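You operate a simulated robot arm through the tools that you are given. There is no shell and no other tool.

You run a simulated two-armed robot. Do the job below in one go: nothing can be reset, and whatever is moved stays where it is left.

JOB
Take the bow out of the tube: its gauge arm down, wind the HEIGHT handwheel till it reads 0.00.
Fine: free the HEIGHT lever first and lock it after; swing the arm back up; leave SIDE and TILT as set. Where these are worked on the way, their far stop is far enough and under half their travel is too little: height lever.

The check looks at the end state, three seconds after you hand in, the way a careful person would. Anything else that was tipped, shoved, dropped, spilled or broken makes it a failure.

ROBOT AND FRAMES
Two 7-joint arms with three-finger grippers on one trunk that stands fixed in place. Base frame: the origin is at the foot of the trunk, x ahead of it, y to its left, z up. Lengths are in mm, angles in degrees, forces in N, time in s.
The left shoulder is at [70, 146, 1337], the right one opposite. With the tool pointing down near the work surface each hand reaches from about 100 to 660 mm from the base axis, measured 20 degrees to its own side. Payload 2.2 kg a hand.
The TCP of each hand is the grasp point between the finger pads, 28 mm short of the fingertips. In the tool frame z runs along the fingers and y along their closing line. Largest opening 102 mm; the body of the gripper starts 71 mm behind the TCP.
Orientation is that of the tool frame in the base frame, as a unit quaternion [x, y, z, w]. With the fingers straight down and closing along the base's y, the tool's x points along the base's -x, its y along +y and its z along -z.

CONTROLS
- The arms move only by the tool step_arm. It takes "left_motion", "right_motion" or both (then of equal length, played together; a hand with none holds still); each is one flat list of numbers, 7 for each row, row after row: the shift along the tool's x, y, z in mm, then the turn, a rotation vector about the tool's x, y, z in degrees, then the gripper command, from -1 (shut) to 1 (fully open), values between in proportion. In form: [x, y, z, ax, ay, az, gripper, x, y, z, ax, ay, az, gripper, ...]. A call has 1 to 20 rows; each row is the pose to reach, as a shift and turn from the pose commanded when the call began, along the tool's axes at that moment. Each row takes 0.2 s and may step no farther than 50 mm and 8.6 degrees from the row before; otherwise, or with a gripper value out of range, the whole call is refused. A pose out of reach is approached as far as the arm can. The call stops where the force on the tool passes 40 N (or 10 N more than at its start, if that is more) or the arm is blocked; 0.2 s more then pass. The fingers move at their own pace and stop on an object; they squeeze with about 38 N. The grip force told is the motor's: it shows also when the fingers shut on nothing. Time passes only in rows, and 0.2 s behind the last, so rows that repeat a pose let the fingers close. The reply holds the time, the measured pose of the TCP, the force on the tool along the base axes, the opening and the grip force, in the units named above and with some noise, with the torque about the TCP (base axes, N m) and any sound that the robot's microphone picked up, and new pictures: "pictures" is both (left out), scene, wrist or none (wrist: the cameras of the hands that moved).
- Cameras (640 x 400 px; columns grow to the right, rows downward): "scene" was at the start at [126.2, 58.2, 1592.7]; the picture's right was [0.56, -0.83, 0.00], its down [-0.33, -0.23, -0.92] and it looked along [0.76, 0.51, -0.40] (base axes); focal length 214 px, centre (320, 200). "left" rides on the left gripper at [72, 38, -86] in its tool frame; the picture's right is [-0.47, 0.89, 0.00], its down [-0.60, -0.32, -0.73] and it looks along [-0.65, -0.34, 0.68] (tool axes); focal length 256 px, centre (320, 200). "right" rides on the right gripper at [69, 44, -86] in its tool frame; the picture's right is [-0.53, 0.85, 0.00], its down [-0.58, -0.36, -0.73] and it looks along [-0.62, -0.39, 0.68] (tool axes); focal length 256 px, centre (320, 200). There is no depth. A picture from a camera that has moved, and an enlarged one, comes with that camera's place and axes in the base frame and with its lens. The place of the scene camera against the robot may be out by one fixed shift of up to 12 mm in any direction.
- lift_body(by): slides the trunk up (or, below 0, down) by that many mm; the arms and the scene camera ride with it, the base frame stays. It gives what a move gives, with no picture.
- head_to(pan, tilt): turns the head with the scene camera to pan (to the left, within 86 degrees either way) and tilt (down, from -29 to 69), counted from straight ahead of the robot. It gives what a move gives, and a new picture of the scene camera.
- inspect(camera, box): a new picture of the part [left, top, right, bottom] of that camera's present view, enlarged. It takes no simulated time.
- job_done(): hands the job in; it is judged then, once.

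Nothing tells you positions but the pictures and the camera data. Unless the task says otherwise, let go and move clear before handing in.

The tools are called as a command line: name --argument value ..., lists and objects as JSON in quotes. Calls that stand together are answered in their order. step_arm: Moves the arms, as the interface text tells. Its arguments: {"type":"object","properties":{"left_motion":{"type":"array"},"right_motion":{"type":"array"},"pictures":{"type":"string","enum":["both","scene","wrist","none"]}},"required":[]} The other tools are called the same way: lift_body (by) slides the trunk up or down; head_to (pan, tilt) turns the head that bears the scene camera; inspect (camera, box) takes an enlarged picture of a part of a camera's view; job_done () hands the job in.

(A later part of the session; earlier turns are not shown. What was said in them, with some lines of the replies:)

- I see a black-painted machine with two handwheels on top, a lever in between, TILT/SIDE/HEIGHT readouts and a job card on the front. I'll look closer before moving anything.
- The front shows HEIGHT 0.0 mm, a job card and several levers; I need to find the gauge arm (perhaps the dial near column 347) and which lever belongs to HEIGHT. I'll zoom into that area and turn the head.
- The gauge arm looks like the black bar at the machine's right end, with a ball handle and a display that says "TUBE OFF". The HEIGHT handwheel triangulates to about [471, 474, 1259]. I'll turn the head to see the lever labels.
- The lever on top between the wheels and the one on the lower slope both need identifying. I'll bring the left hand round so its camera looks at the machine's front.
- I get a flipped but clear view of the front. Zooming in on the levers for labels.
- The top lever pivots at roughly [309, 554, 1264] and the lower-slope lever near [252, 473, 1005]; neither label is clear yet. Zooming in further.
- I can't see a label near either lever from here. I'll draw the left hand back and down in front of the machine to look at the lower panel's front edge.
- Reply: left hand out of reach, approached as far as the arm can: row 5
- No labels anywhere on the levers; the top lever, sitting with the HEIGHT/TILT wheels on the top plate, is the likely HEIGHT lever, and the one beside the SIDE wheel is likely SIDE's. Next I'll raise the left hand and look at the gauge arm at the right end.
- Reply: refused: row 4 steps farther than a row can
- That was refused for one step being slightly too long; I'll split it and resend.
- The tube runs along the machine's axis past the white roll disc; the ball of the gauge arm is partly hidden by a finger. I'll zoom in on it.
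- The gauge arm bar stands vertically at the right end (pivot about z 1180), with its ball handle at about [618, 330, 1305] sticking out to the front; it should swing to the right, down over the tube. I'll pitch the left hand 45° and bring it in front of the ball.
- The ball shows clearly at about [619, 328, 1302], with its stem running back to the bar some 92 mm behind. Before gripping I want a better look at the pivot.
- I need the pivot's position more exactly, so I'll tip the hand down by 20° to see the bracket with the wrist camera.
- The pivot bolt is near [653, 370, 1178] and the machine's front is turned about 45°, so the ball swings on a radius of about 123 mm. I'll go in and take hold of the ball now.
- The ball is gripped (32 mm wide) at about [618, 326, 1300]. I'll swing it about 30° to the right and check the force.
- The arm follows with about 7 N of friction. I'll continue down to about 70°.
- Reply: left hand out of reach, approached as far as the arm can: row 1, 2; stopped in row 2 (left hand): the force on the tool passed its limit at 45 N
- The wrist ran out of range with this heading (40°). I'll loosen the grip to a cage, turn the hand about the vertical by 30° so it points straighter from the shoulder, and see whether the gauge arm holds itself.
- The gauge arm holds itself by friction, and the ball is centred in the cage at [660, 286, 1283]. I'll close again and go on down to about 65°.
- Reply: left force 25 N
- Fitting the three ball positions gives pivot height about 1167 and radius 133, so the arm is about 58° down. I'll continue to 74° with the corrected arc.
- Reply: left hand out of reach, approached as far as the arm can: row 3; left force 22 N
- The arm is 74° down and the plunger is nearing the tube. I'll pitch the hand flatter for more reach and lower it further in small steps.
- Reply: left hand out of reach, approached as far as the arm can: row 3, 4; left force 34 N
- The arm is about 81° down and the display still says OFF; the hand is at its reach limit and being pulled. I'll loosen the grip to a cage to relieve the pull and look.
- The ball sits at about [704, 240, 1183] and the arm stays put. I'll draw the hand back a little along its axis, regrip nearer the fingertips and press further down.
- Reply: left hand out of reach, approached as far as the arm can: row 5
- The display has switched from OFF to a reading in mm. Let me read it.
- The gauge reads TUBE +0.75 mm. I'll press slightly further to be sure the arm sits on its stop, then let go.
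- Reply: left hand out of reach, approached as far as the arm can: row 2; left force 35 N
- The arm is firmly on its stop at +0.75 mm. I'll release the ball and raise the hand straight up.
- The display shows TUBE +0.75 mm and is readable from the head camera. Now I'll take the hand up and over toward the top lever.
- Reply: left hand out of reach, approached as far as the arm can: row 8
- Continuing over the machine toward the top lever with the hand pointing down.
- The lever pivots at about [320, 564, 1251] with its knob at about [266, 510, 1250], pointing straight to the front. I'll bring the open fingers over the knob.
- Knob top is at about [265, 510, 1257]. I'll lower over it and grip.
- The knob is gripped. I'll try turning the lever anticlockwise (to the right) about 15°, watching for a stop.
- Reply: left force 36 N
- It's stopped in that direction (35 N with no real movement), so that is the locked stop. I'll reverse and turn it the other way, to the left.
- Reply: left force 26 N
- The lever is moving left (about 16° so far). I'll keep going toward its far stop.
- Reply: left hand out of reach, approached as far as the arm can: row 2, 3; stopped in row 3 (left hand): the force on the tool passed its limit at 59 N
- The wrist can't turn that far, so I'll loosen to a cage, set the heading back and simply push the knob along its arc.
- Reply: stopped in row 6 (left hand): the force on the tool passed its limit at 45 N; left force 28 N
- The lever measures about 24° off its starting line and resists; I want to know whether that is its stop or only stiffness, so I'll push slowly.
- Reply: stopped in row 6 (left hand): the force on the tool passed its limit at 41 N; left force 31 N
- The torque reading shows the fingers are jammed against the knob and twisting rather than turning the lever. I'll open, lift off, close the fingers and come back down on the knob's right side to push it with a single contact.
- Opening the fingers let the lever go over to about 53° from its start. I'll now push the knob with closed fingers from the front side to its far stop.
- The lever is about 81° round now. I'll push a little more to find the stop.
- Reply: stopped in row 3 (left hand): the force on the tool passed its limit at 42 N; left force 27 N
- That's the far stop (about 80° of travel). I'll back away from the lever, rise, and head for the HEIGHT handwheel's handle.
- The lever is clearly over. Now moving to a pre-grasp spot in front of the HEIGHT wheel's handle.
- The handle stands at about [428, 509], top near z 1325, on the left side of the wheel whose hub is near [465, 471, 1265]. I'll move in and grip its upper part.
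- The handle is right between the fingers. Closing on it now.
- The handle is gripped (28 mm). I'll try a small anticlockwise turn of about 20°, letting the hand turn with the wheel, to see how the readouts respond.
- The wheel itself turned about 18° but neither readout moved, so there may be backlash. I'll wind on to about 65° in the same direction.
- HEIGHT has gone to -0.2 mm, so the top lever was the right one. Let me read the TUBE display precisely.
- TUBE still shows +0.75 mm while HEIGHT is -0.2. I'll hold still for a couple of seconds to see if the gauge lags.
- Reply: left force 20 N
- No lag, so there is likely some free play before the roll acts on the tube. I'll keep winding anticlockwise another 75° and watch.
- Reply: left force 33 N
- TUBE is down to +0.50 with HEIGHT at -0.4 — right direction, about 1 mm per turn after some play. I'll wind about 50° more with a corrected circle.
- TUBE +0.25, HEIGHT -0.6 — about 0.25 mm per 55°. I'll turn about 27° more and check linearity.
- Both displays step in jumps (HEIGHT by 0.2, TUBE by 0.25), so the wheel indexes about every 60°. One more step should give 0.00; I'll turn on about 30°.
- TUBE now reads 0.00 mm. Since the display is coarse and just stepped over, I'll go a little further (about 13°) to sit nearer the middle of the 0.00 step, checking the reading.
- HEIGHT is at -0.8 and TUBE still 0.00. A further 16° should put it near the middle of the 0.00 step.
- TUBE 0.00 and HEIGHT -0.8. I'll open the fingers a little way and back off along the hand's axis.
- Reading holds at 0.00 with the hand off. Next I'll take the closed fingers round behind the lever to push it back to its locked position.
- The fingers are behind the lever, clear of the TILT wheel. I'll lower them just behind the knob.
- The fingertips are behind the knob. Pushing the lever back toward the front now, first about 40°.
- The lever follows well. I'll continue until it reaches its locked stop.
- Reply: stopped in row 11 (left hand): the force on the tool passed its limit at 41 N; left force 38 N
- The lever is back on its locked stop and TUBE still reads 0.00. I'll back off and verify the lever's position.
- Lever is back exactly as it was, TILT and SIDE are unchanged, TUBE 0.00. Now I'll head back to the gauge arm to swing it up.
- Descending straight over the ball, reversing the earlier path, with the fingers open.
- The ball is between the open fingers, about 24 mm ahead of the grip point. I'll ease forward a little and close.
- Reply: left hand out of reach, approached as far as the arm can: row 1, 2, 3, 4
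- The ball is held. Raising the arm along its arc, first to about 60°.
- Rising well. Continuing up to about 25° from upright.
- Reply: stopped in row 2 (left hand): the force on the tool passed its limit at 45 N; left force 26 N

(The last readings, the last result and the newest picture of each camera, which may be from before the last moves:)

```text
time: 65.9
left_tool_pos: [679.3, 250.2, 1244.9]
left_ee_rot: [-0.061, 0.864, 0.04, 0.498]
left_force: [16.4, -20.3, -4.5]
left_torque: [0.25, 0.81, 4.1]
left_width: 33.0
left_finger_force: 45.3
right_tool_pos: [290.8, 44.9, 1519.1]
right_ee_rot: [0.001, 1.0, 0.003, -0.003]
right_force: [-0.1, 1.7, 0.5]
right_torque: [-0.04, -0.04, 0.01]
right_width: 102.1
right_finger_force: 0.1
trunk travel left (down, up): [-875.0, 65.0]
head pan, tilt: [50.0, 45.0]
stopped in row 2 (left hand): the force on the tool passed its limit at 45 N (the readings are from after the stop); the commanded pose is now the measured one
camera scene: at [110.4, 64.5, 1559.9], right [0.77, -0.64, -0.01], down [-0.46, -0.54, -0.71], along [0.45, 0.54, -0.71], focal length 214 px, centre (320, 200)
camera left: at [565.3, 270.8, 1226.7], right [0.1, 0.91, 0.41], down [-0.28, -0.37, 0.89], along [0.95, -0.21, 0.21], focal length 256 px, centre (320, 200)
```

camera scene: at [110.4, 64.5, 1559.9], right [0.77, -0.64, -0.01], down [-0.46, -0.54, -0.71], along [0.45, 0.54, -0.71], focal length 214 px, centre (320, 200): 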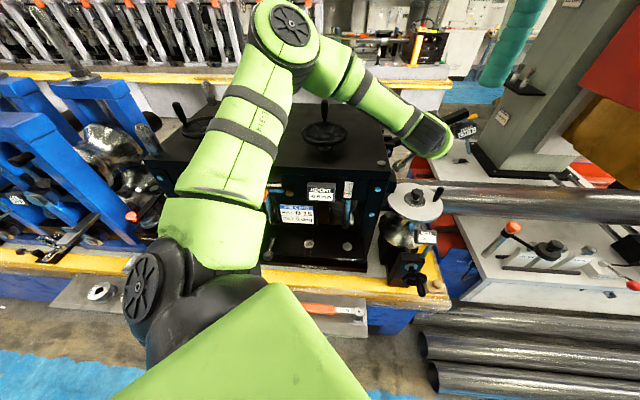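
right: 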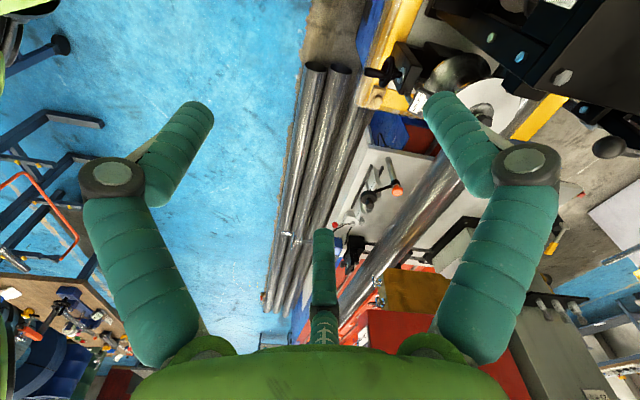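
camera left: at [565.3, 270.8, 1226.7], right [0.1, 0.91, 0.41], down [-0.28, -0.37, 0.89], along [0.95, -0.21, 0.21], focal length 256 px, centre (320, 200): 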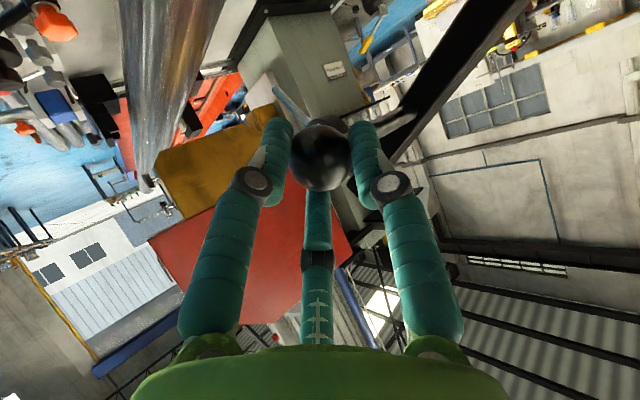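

The hand's camera box has met the right end of the machine. I'll ease back a few mm and tip the hand steeper so the camera rides above the top plate.

step_arm --left_motion '[0.7, -7.4, 2.7, 0, 0, 0, -1, 0.7, -7.4, 2.7, 0, 7, 0, -1, 0.7, -7.4, 2.7, 0, 14, 0, -1, 0.7, -7.4, 2.7, 0, 20, 0, -1]' --pictures "both"

inspect --camera "scene" --box '[350, 80, 490, 230]'

```text
time: 66.9
left_tool_pos: [683.2, 246.9, 1246.8]
left_ee_rot: [-0.064, 0.935, 0.033, 0.346]
left_force: [25.0, 0.5, 12.2]
left_torque: [0.44, -0.62, -0.21]
left_width: 33.1
left_finger_force: 44.3
right_tool_pos: [290.2, 47.1, 1519.1]
right_ee_rot: [0.002, 1.0, 0.001, -0.003]
right_force: [0.2, -0.1, 0.0]
right_torque: [0.03, 0.01, 0.01]
right_width: 101.8
right_finger_force: 0.1
trunk travel left (down, up): [-875.0, 65.0]
head pan, tilt: [50.0, 45.0]
camera scene: at [109.0, 66.8, 1559.8], right [0.77, -0.64, 0.0], down [-0.46, -0.54, -0.71], along [0.45, 0.54, -0.71], focal length 214 px, centre (320, 200)
camera left: at [569.2, 268.8, 1266.4], right [0.22, 0.92, 0.32], down [0.03, -0.33, 0.94], along [0.97, -0.2, -0.1], focal length 256 px, centre (320, 200)
```

scene: 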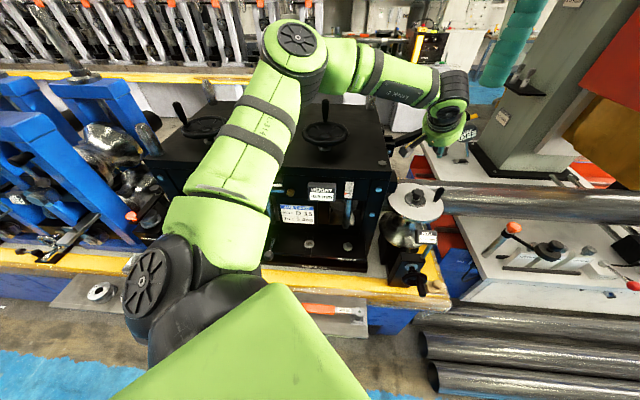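
left: 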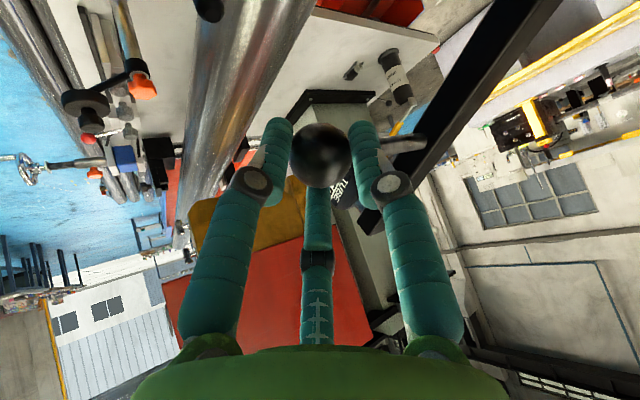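

```text
2.67 times, centred on (420, 155) of scene
camera zoom: at [109.0, 66.8, 1559.8], right [0.77, -0.64, 0.0], down [-0.46, -0.54, -0.71], along [0.45, 0.54, -0.71], focal length 572 px, centre (53, 320)
```

zoom: 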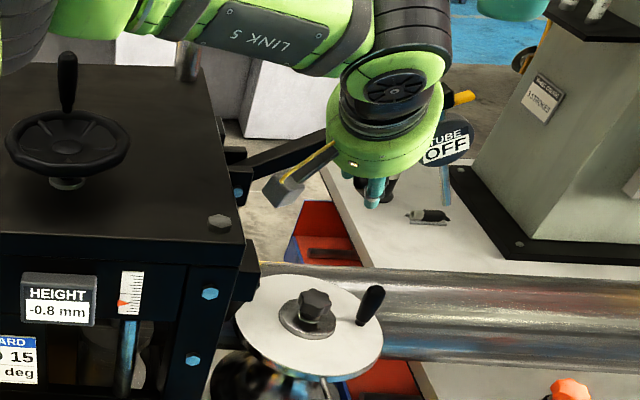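

The camera box now clears the plate and the display reads OFF. Continuing the swing up.

step_arm --left_motion '[-2.8, 4.4, -8.2, 0, 0, 0, -1, -5.6, 8.9, -16.4, 0, 0, 0, -1, -7.2, 14, -24, 0, 0, 0, -1, -8.8, 19.1, -31.5, 0, 0, 0, -1, -9.4, 24.9, -38.7, 0, 0, 0, -1, -10, 30.7, -45.9, 0, 0, 0, -1, -9.6, 37.1, -52.6, 0, 0, 0, -1, -9.1, 43.5, -59.3, 0, 0, 0, -1]' --pictures "both"

```text
time: 68.7
left_tool_pos: [647.0, 280.3, 1301.3]
left_ee_rot: [-0.064, 0.934, 0.027, 0.35]
left_force: [26.8, -7.6, 18.2]
left_torque: [-0.76, -1.16, -0.37]
left_width: 33.6
left_finger_force: 45.0
right_tool_pos: [288.2, 45.6, 1519.8]
right_ee_rot: [0.001, 1.0, 0.003, -0.002]
right_force: [-1.1, -0.2, -0.2]
right_torque: [0.01, -0.02, -0.03]
right_width: 101.7
right_finger_force: 0.1
trunk travel left (down, up): [-875.0, 65.0]
head pan, tilt: [50.0, 45.0]
camera scene: at [107.9, 64.9, 1559.9], right [0.77, -0.64, 0.0], down [-0.46, -0.54, -0.71], along [0.45, 0.54, -0.71], focal length 214 px, centre (320, 200)
camera left: at [531.7, 302.2, 1319.9], right [0.22, 0.92, 0.31], down [0.02, -0.32, 0.95], along [0.97, -0.21, -0.09], focal length 256 px, centre (320, 200)
```

scene: 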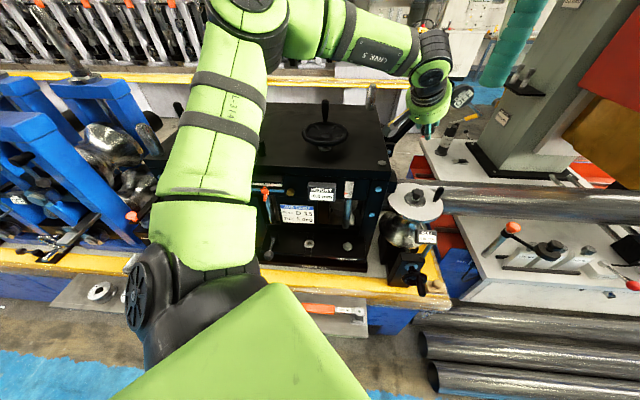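
left: 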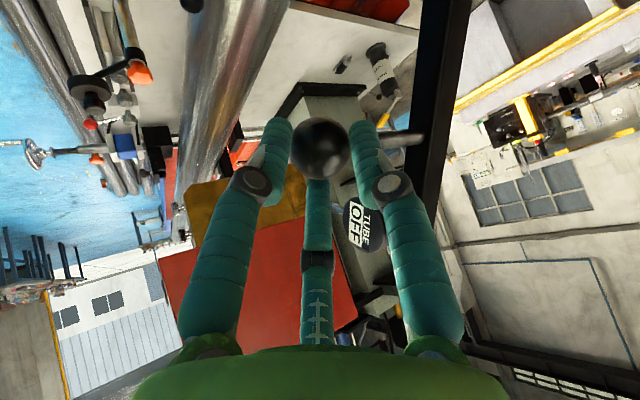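

About 30° from upright. I'll bring it the rest of the way up with a small correction for the pull.

step_arm --left_motion '[-4, 4, -4, 0, 0, 0, -1, -4.9, 12.8, -12.1, 0, 0, 0, -1, -2.5, 20, -17.4, 0, 0, 0, -1, -0.1, 27.2, -22.7, 0, 0, 0, -1, 2.4, 32.8, -26.2, 0, 0, 0, -1, 4.9, 38.3, -29.6, 0, 0, 0, -1, 7.8, 43.8, -32.6, 0, 0, 0, -1]' --pictures "both"

```text
time: 70.3
left_tool_pos: [603.6, 317.6, 1326.3]
left_ee_rot: [-0.064, 0.934, 0.03, 0.349]
left_force: [4.2, -9.8, 21.1]
left_torque: [-0.45, -0.64, 0.01]
left_width: 29.4
left_finger_force: 44.8
right_tool_pos: [278.6, 43.5, 1521.5]
right_ee_rot: [0.002, 1.0, 0.003, 0.001]
right_force: [0.7, 0.3, -0.6]
right_torque: [-0.02, -0.01, -0.02]
right_width: 102.1
right_finger_force: 0.0
trunk travel left (down, up): [-875.0, 65.0]
head pan, tilt: [50.0, 45.0]
camera scene: at [98.3, 62.9, 1560.7], right [0.77, -0.64, 0.0], down [-0.45, -0.54, -0.71], along [0.46, 0.54, -0.7], focal length 214 px, centre (320, 200)
camera left: at [488.9, 339.3, 1344.0], right [0.22, 0.92, 0.32], down [0.02, -0.33, 0.94], along [0.97, -0.2, -0.09], focal length 256 px, centre (320, 200)
```

scene: 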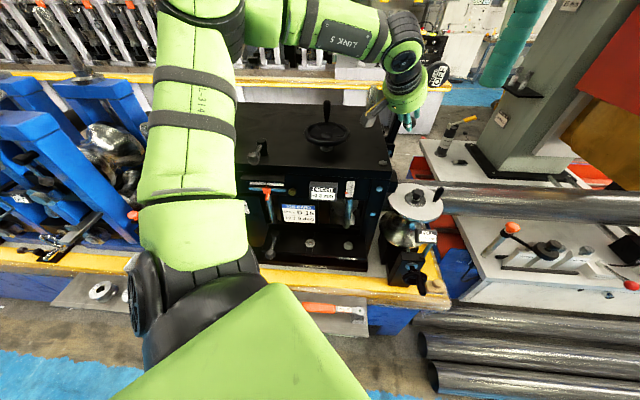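
left: 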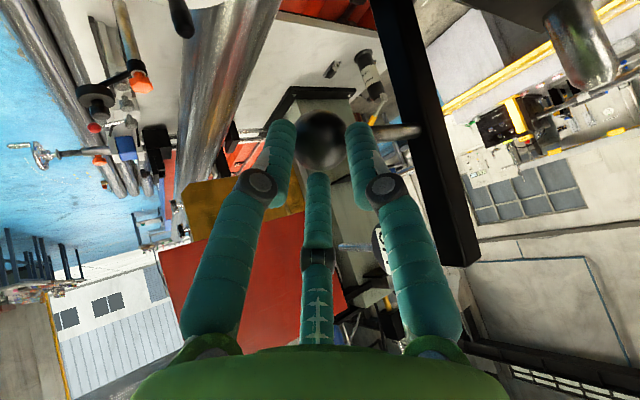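

The arm is nearly upright, but the ball has slid to the fingertips. I'll open slightly, move forward to reseat the ball, and grip again.

step_arm --left_motion '[0, 0, 0, 0, 0, 0, 0.1, 0, 0, 0, 0, 0, 0, 0.1, 1, 1.5, 12, 0, 0, 0, 0.1, 1, 1.5, 24, 0, 0, 0, 0.1, 1, 1.5, 24, 0, 0, 0, 0.1]' --pictures "both"

inspect --camera "scene" --box '[360, 40, 480, 190]'

```text
time: 71.5
left_tool_pos: [619.8, 329.1, 1299.6]
left_ee_rot: [-0.067, 0.937, 0.032, 0.342]
left_force: [-0.1, 0.7, 0.4]
left_torque: [0.0, -0.05, 0.02]
left_width: 55.8
left_finger_force: 0.0
right_tool_pos: [282.4, 49.6, 1520.5]
right_ee_rot: [0.002, 1.0, 0.002, 0.0]
right_force: [-0.7, -1.2, -0.3]
right_torque: [0.02, -0.04, 0.01]
right_width: 102.2
right_finger_force: 0.1
trunk travel left (down, up): [-875.0, 65.0]
head pan, tilt: [50.0, 45.0]
camera scene: at [101.9, 68.5, 1560.0], right [0.77, -0.64, 0.0], down [-0.45, -0.54, -0.71], along [0.45, 0.54, -0.71], focal length 214 px, centre (320, 200)
camera left: at [505.0, 349.7, 1319.3], right [0.22, 0.92, 0.31], down [0.04, -0.33, 0.94], along [0.97, -0.2, -0.11], focal length 256 px, centre (320, 200)
```

scene: 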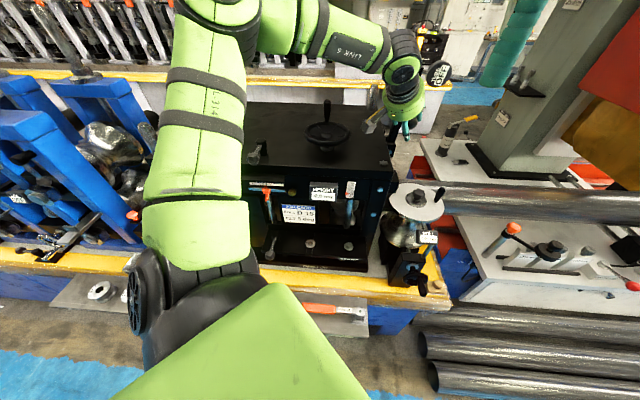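
left: 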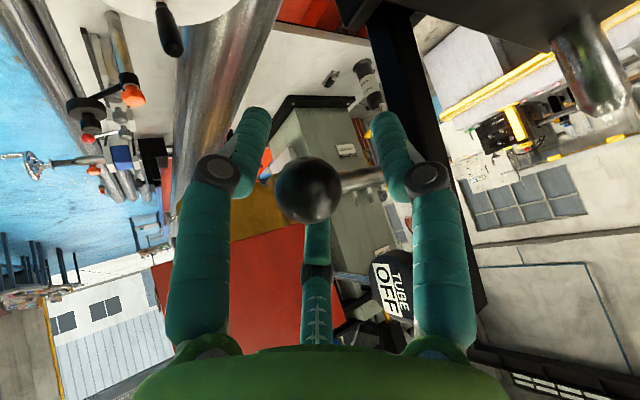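

```text
2.67 times, centred on (420, 115) of scene
camera zoom: at [101.9, 68.5, 1560.0], right [0.77, -0.64, 0.0], down [-0.45, -0.54, -0.71], along [0.45, 0.54, -0.71], focal length 572 px, centre (53, 427)
```

zoom: 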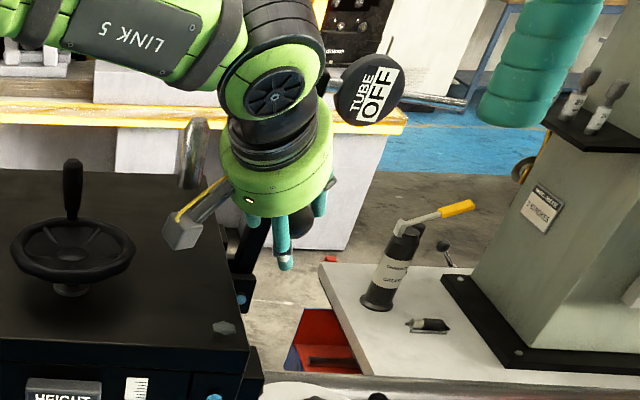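

The ball is about 8 mm short of its original upright place. Closing on it and nudging left to its stop.

step_arm --left_motion '[0, 0, 0, 0, 0, 0, -1, 0, 0, 0, 0, 0, 0, -1, 0, 0, 0, 0, 0, 0, -1]' --pictures "wrist"

```text
time: 72.3
left_tool_pos: [620.6, 326.5, 1303.3]
left_ee_rot: [-0.066, 0.935, 0.031, 0.348]
left_force: [7.7, 2.3, 18.9]
left_torque: [-0.37, -0.22, 0.04]
left_width: 36.1
left_finger_force: 37.9
right_tool_pos: [281.6, 47.8, 1520.0]
right_ee_rot: [0.002, 1.0, 0.002, 0.0]
right_force: [-0.1, 0.1, 0.3]
right_torque: [0.0, 0.03, 0.02]
right_width: 101.8
right_finger_force: 0.1
trunk travel left (down, up): [-875.0, 65.0]
head pan, tilt: [50.0, 45.0]
camera left: at [505.5, 348.4, 1322.6], right [0.22, 0.92, 0.32], down [0.03, -0.33, 0.94], along [0.98, -0.2, -0.1], focal length 256 px, centre (320, 200)
```

left: 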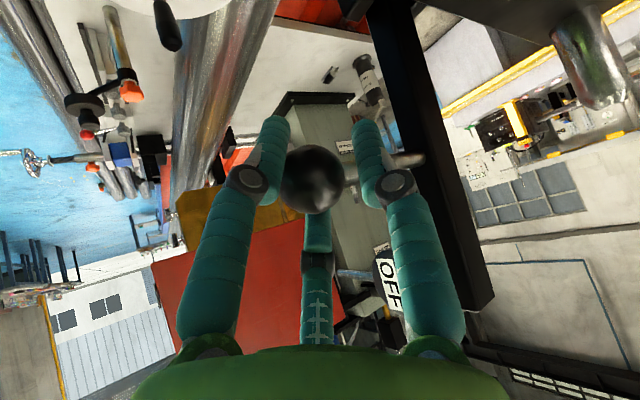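

step_arm --left_motion '[2.8, 4.7, -3.5, 0, 0, 0, -1, 5.5, 9.5, -5.7, 0, 0, 0, -1, 8.3, 14.2, -8, 0, 0, 0, -1]' --pictures "wrist"

inspect --camera "scene" --box '[360, 40, 480, 190]'

```text
time: 73.1
left_tool_pos: [614.7, 331.3, 1303.7]
left_ee_rot: [-0.062, 0.935, 0.03, 0.348]
left_force: [28.7, -13.4, 17.2]
left_torque: [0.36, -0.11, 0.81]
left_width: 35.1
left_finger_force: 38.3
right_tool_pos: [291.6, 40.0, 1518.0]
right_ee_rot: [0.003, 1.0, 0.004, -0.003]
right_force: [0.2, 0.7, 0.0]
right_torque: [0.01, 0.03, 0.03]
right_width: 102.0
right_finger_force: 0.0
trunk travel left (down, up): [-875.0, 65.0]
head pan, tilt: [50.0, 45.0]
camera left: at [501.1, 352.8, 1322.5], right [0.23, 0.92, 0.31], down [0.02, -0.33, 0.94], along [0.97, -0.21, -0.1], focal length 256 px, centre (320, 200)
```

left: 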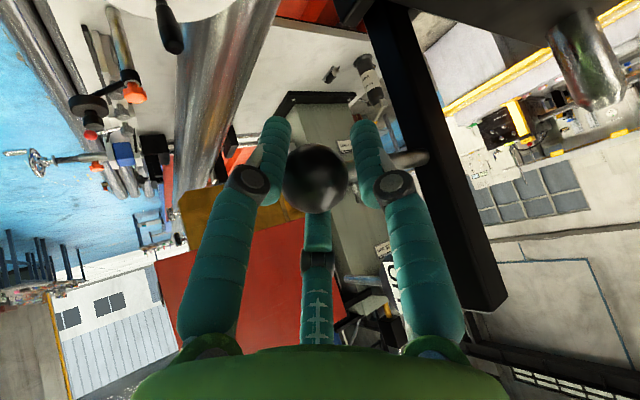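

```text
2.67 times, centred on (420, 115) of scene
camera zoom: at [110.0, 60.6, 1559.8], right [0.77, -0.64, -0.01], down [-0.46, -0.54, -0.71], along [0.45, 0.55, -0.71], focal length 572 px, centre (53, 427)
```

zoom: 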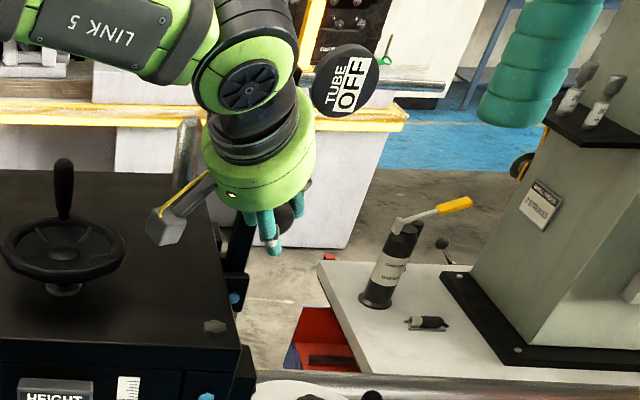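

It's back at its original upright spot and against the stop. Releasing and backing away.

step_arm --left_motion '[0, 0, 0, 0, 0, 0, 0.6, 0, 0, 0, 0, 0, 0, 1, 0, 0, -35, 0, 0, 0, 1, 0, 0, -75, 0, 0, 0, 1, 0, 0, -115, 0, 0, 0, 1]' --pictures "both"

inspect --camera "scene" --box '[360, 40, 480, 190]'

inspect --camera "left" --box '[240, 20, 480, 220]'

```text
time: 74.3
left_tool_pos: [530.3, 329.7, 1388.9]
left_ee_rot: [-0.066, 0.937, 0.032, 0.343]
left_force: [0.1, -0.4, -0.2]
left_torque: [-0.02, -0.01, -0.04]
left_width: 102.2
left_finger_force: 0.0
right_tool_pos: [281.5, 49.1, 1519.5]
right_ee_rot: [0.0, 1.0, 0.002, 0.0]
right_force: [-0.6, 0.3, -0.5]
right_torque: [0.02, 0.03, 0.02]
right_width: 102.3
right_finger_force: 0.0
trunk travel left (down, up): [-875.0, 65.0]
head pan, tilt: [50.0, 45.0]
camera scene: at [101.0, 68.0, 1560.1], right [0.77, -0.64, 0.0], down [-0.45, -0.54, -0.71], along [0.46, 0.54, -0.71], focal length 214 px, centre (320, 200)
camera left: at [416.0, 350.3, 1409.3], right [0.22, 0.92, 0.31], down [0.04, -0.33, 0.94], along [0.97, -0.2, -0.11], focal length 256 px, centre (320, 200)
```

scene: 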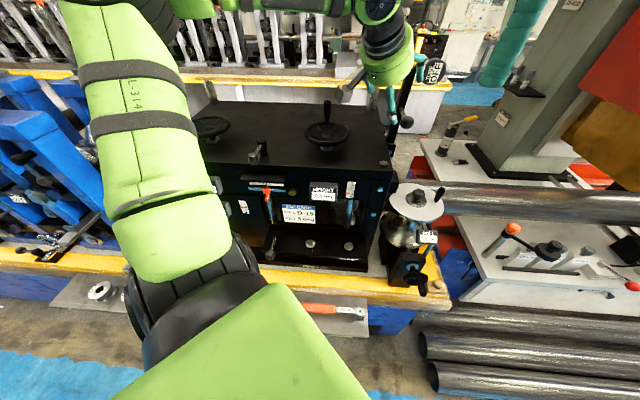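
left: 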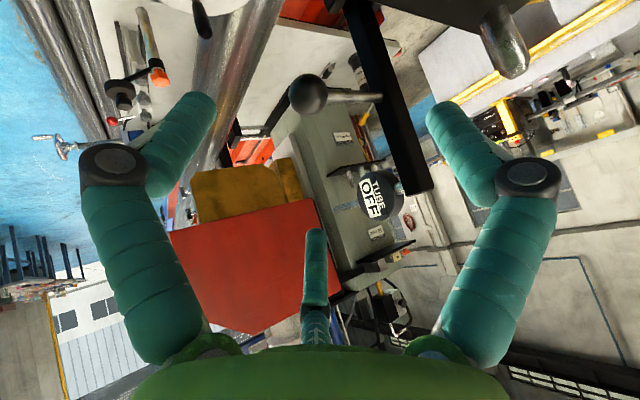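

```text
2.67 times, centred on (420, 115) of scene
camera zoom: at [101.0, 68.0, 1560.1], right [0.77, -0.64, 0.0], down [-0.45, -0.54, -0.71], along [0.46, 0.54, -0.71], focal length 572 px, centre (53, 427)
```

zoom: 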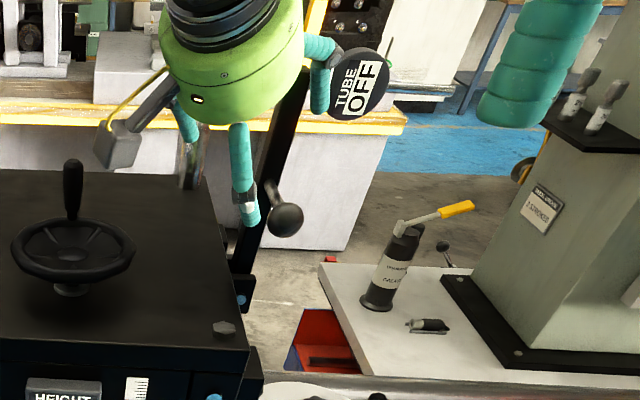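

```text
2.00 times, centred on (360, 120) of left
camera zoom: at [416.0, 350.3, 1409.3], right [0.22, 0.92, 0.31], down [0.04, -0.33, 0.94], along [0.97, -0.2, -0.11], focal length 512 px, centre (240, 360)
```

zoom: 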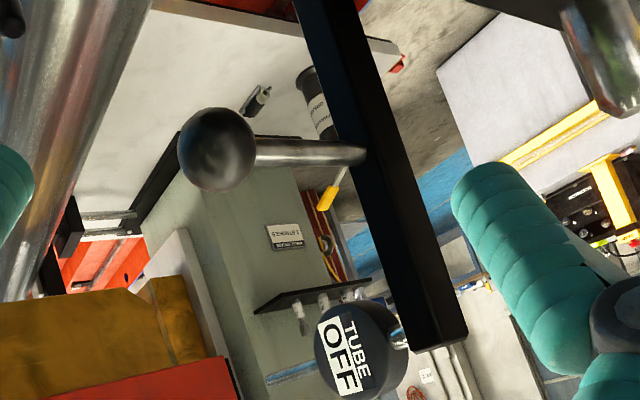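

The arm is up and the display says TUBE OFF. I'll bring the left hand back to its starting area and then check everything.

step_arm --left_motion '[19.8, 2.9, -33.6, 0, 5.7, 0, 1, 39.6, 5.7, -67.1, 0, 11.4, 0, 1, 59.4, 8.6, -100.7, 0, 17.1, 0, 1, 79.1, 11.4, -134.2, 0, 22.9, 0, 1, 98.9, 14.3, -167.8, 0, 28.6, 0, 1, 118.7, 17.1, -201.3, 0, 34.3, 0, 1, 138.5, 20, -234.9, 0, 40, 0, 1]' --pictures "both"

inspect --camera "scene" --box '[370, 20, 470, 190]'

inspect --camera "scene" --box '[160, 90, 400, 280]'

```text
time: 75.9
left_tool_pos: [274.2, 311.4, 1477.9]
left_ee_rot: [-0.073, 0.997, 0.007, 0.002]
left_force: [0.5, 0.3, 0.2]
left_torque: [0.0, -0.03, -0.01]
left_width: 102.2
left_finger_force: 0.1
right_tool_pos: [281.2, 49.5, 1519.2]
right_ee_rot: [0.002, 1.0, 0.002, 0.0]
right_force: [-0.4, 1.1, 0.0]
right_torque: [-0.05, 0.01, 0.01]
right_width: 102.1
right_finger_force: 0.1
trunk travel left (down, up): [-875.0, 65.0]
head pan, tilt: [50.0, 45.0]
camera scene: at [100.8, 68.6, 1560.1], right [0.77, -0.64, 0.0], down [-0.45, -0.54, -0.71], along [0.46, 0.54, -0.71], focal length 214 px, centre (320, 200)
camera left: at [195.9, 336.9, 1565.2], right [0.33, 0.94, 0.01], down [0.64, -0.24, 0.73], along [0.69, -0.23, -0.68], focal length 256 px, centre (320, 200)
```

scene: 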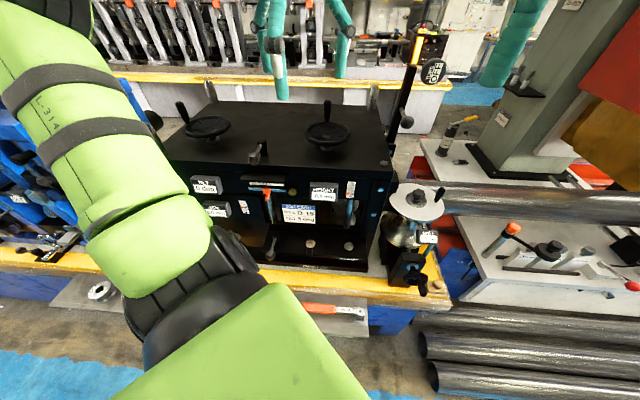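
left: 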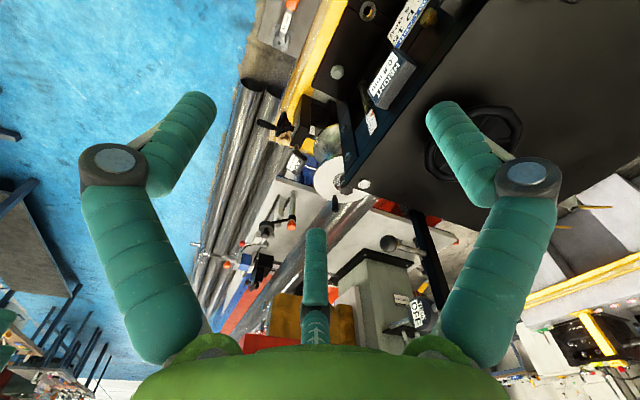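

```text
2.35 times, centred on (420, 105) of scene
camera zoom: at [100.8, 68.6, 1560.1], right [0.77, -0.64, 0.0], down [-0.45, -0.54, -0.71], along [0.46, 0.54, -0.71], focal length 505 px, centre (85, 424)
```

zoom: 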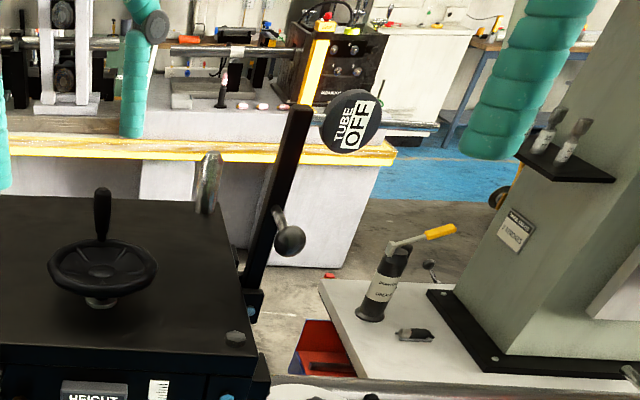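

```text
2.11 times, centred on (280, 185) of scene
camera zoom: at [100.8, 68.6, 1560.1], right [0.77, -0.64, 0.0], down [-0.45, -0.54, -0.71], along [0.46, 0.54, -0.71], focal length 452 px, centre (404, 232)
```

zoom: 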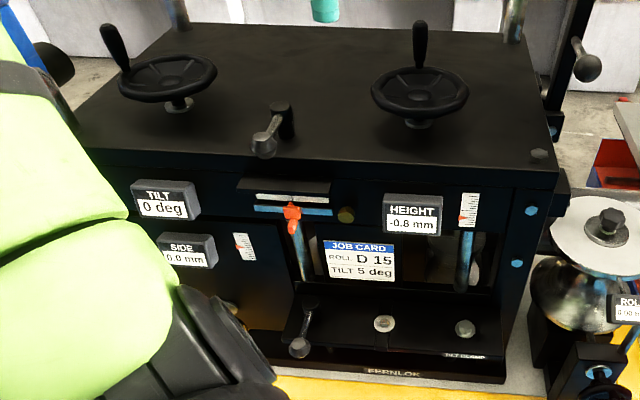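

Everything matches the original view (arm up, lever home). A last check of ROLL, SIDE and TILT readouts.

inspect --camera "scene" --box '[370, 170, 460, 300]'

inspect --camera "scene" --box '[180, 165, 290, 225]'

inspect --camera "scene" --box '[235, 130, 290, 170]'

```text
3.08 times, centred on (415, 235) of scene
camera zoom: at [100.8, 68.6, 1560.1], right [0.77, -0.64, 0.0], down [-0.45, -0.54, -0.71], along [0.46, 0.54, -0.71], focal length 660 px, centre (28, 92)
```

zoom: 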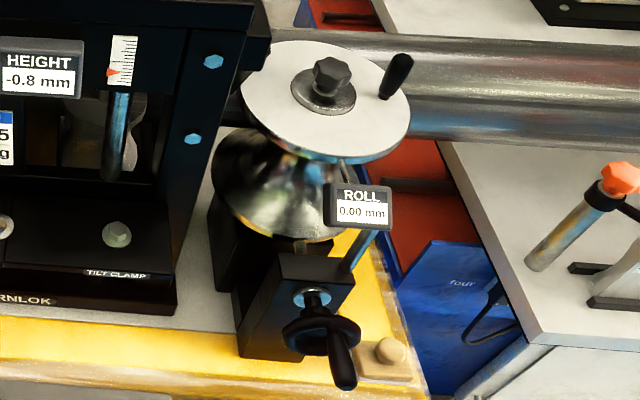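

```text
5.82 times, centred on (235, 195) of scene
camera zoom: at [100.8, 68.6, 1560.1], right [0.77, -0.64, 0.0], down [-0.45, -0.54, -0.71], along [0.46, 0.54, -0.71], focal length 1248 px, centre (814, 229)
```

zoom: 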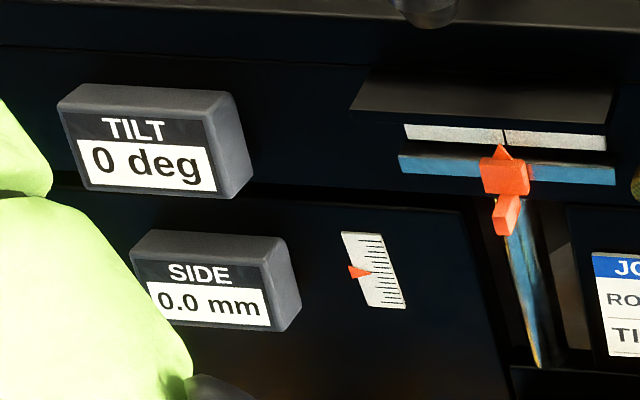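

```text
10.00 times, centred on (262, 150) of scene
camera zoom: at [100.8, 68.6, 1560.1], right [0.77, -0.64, 0.0], down [-0.45, -0.54, -0.71], along [0.46, 0.54, -0.71], focal length 2145 px, centre (895, 700)
```

zoom: 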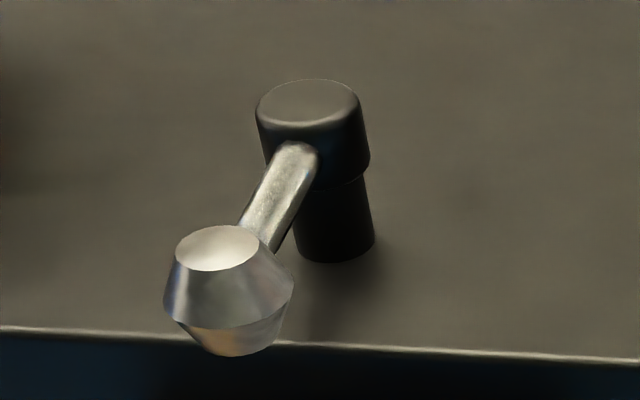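

The job looks complete. The gauge read TUBE 0.00 mm after the HEIGHT lever was locked again. The lever is back at its original stop, and the gauge arm is up and shows TUBE OFF. TILT is still 0 deg, SIDE 0.0 mm and ROLL 0.00 mm, and both hands are clear, so I'm handing in.

job_done

```text
The job is handed in.
```

I took the bow out of the tube: the gauge read TUBE 0.00 mm, down from +0.75 mm, and held there after I locked the HEIGHT lever again. The job is handed in, but I have had no result back from the check.

- **HEIGHT:** I wound the handwheel anticlockwise until the display read -0.8 mm. The gauge only moved in steps of 0.25 mm while I wound, so the true bow could be a little off zero. I turned on past the point where 0.00 first appeared to sit nearer the middle of that step.
- **HEIGHT lever:** no lever is labelled. I used the one on top between the two handwheels, and the HEIGHT reading moved once it was free. It went to its far stop (about 80°), then back to its locked stop.
- **Gauge arm:** it is back up at its original position and shows TUBE OFF.
- **SIDE, TILT and ROLL:** unchanged at 0.0 mm, 0 deg and 0.00 mm.
- **Contact:** while I was raising the gauge arm, the left hand's camera box pressed against the right end of the machine (the move stopped at 45 N). I backed off, and saw nothing moved or damaged.

Both hands are clear of the machine.
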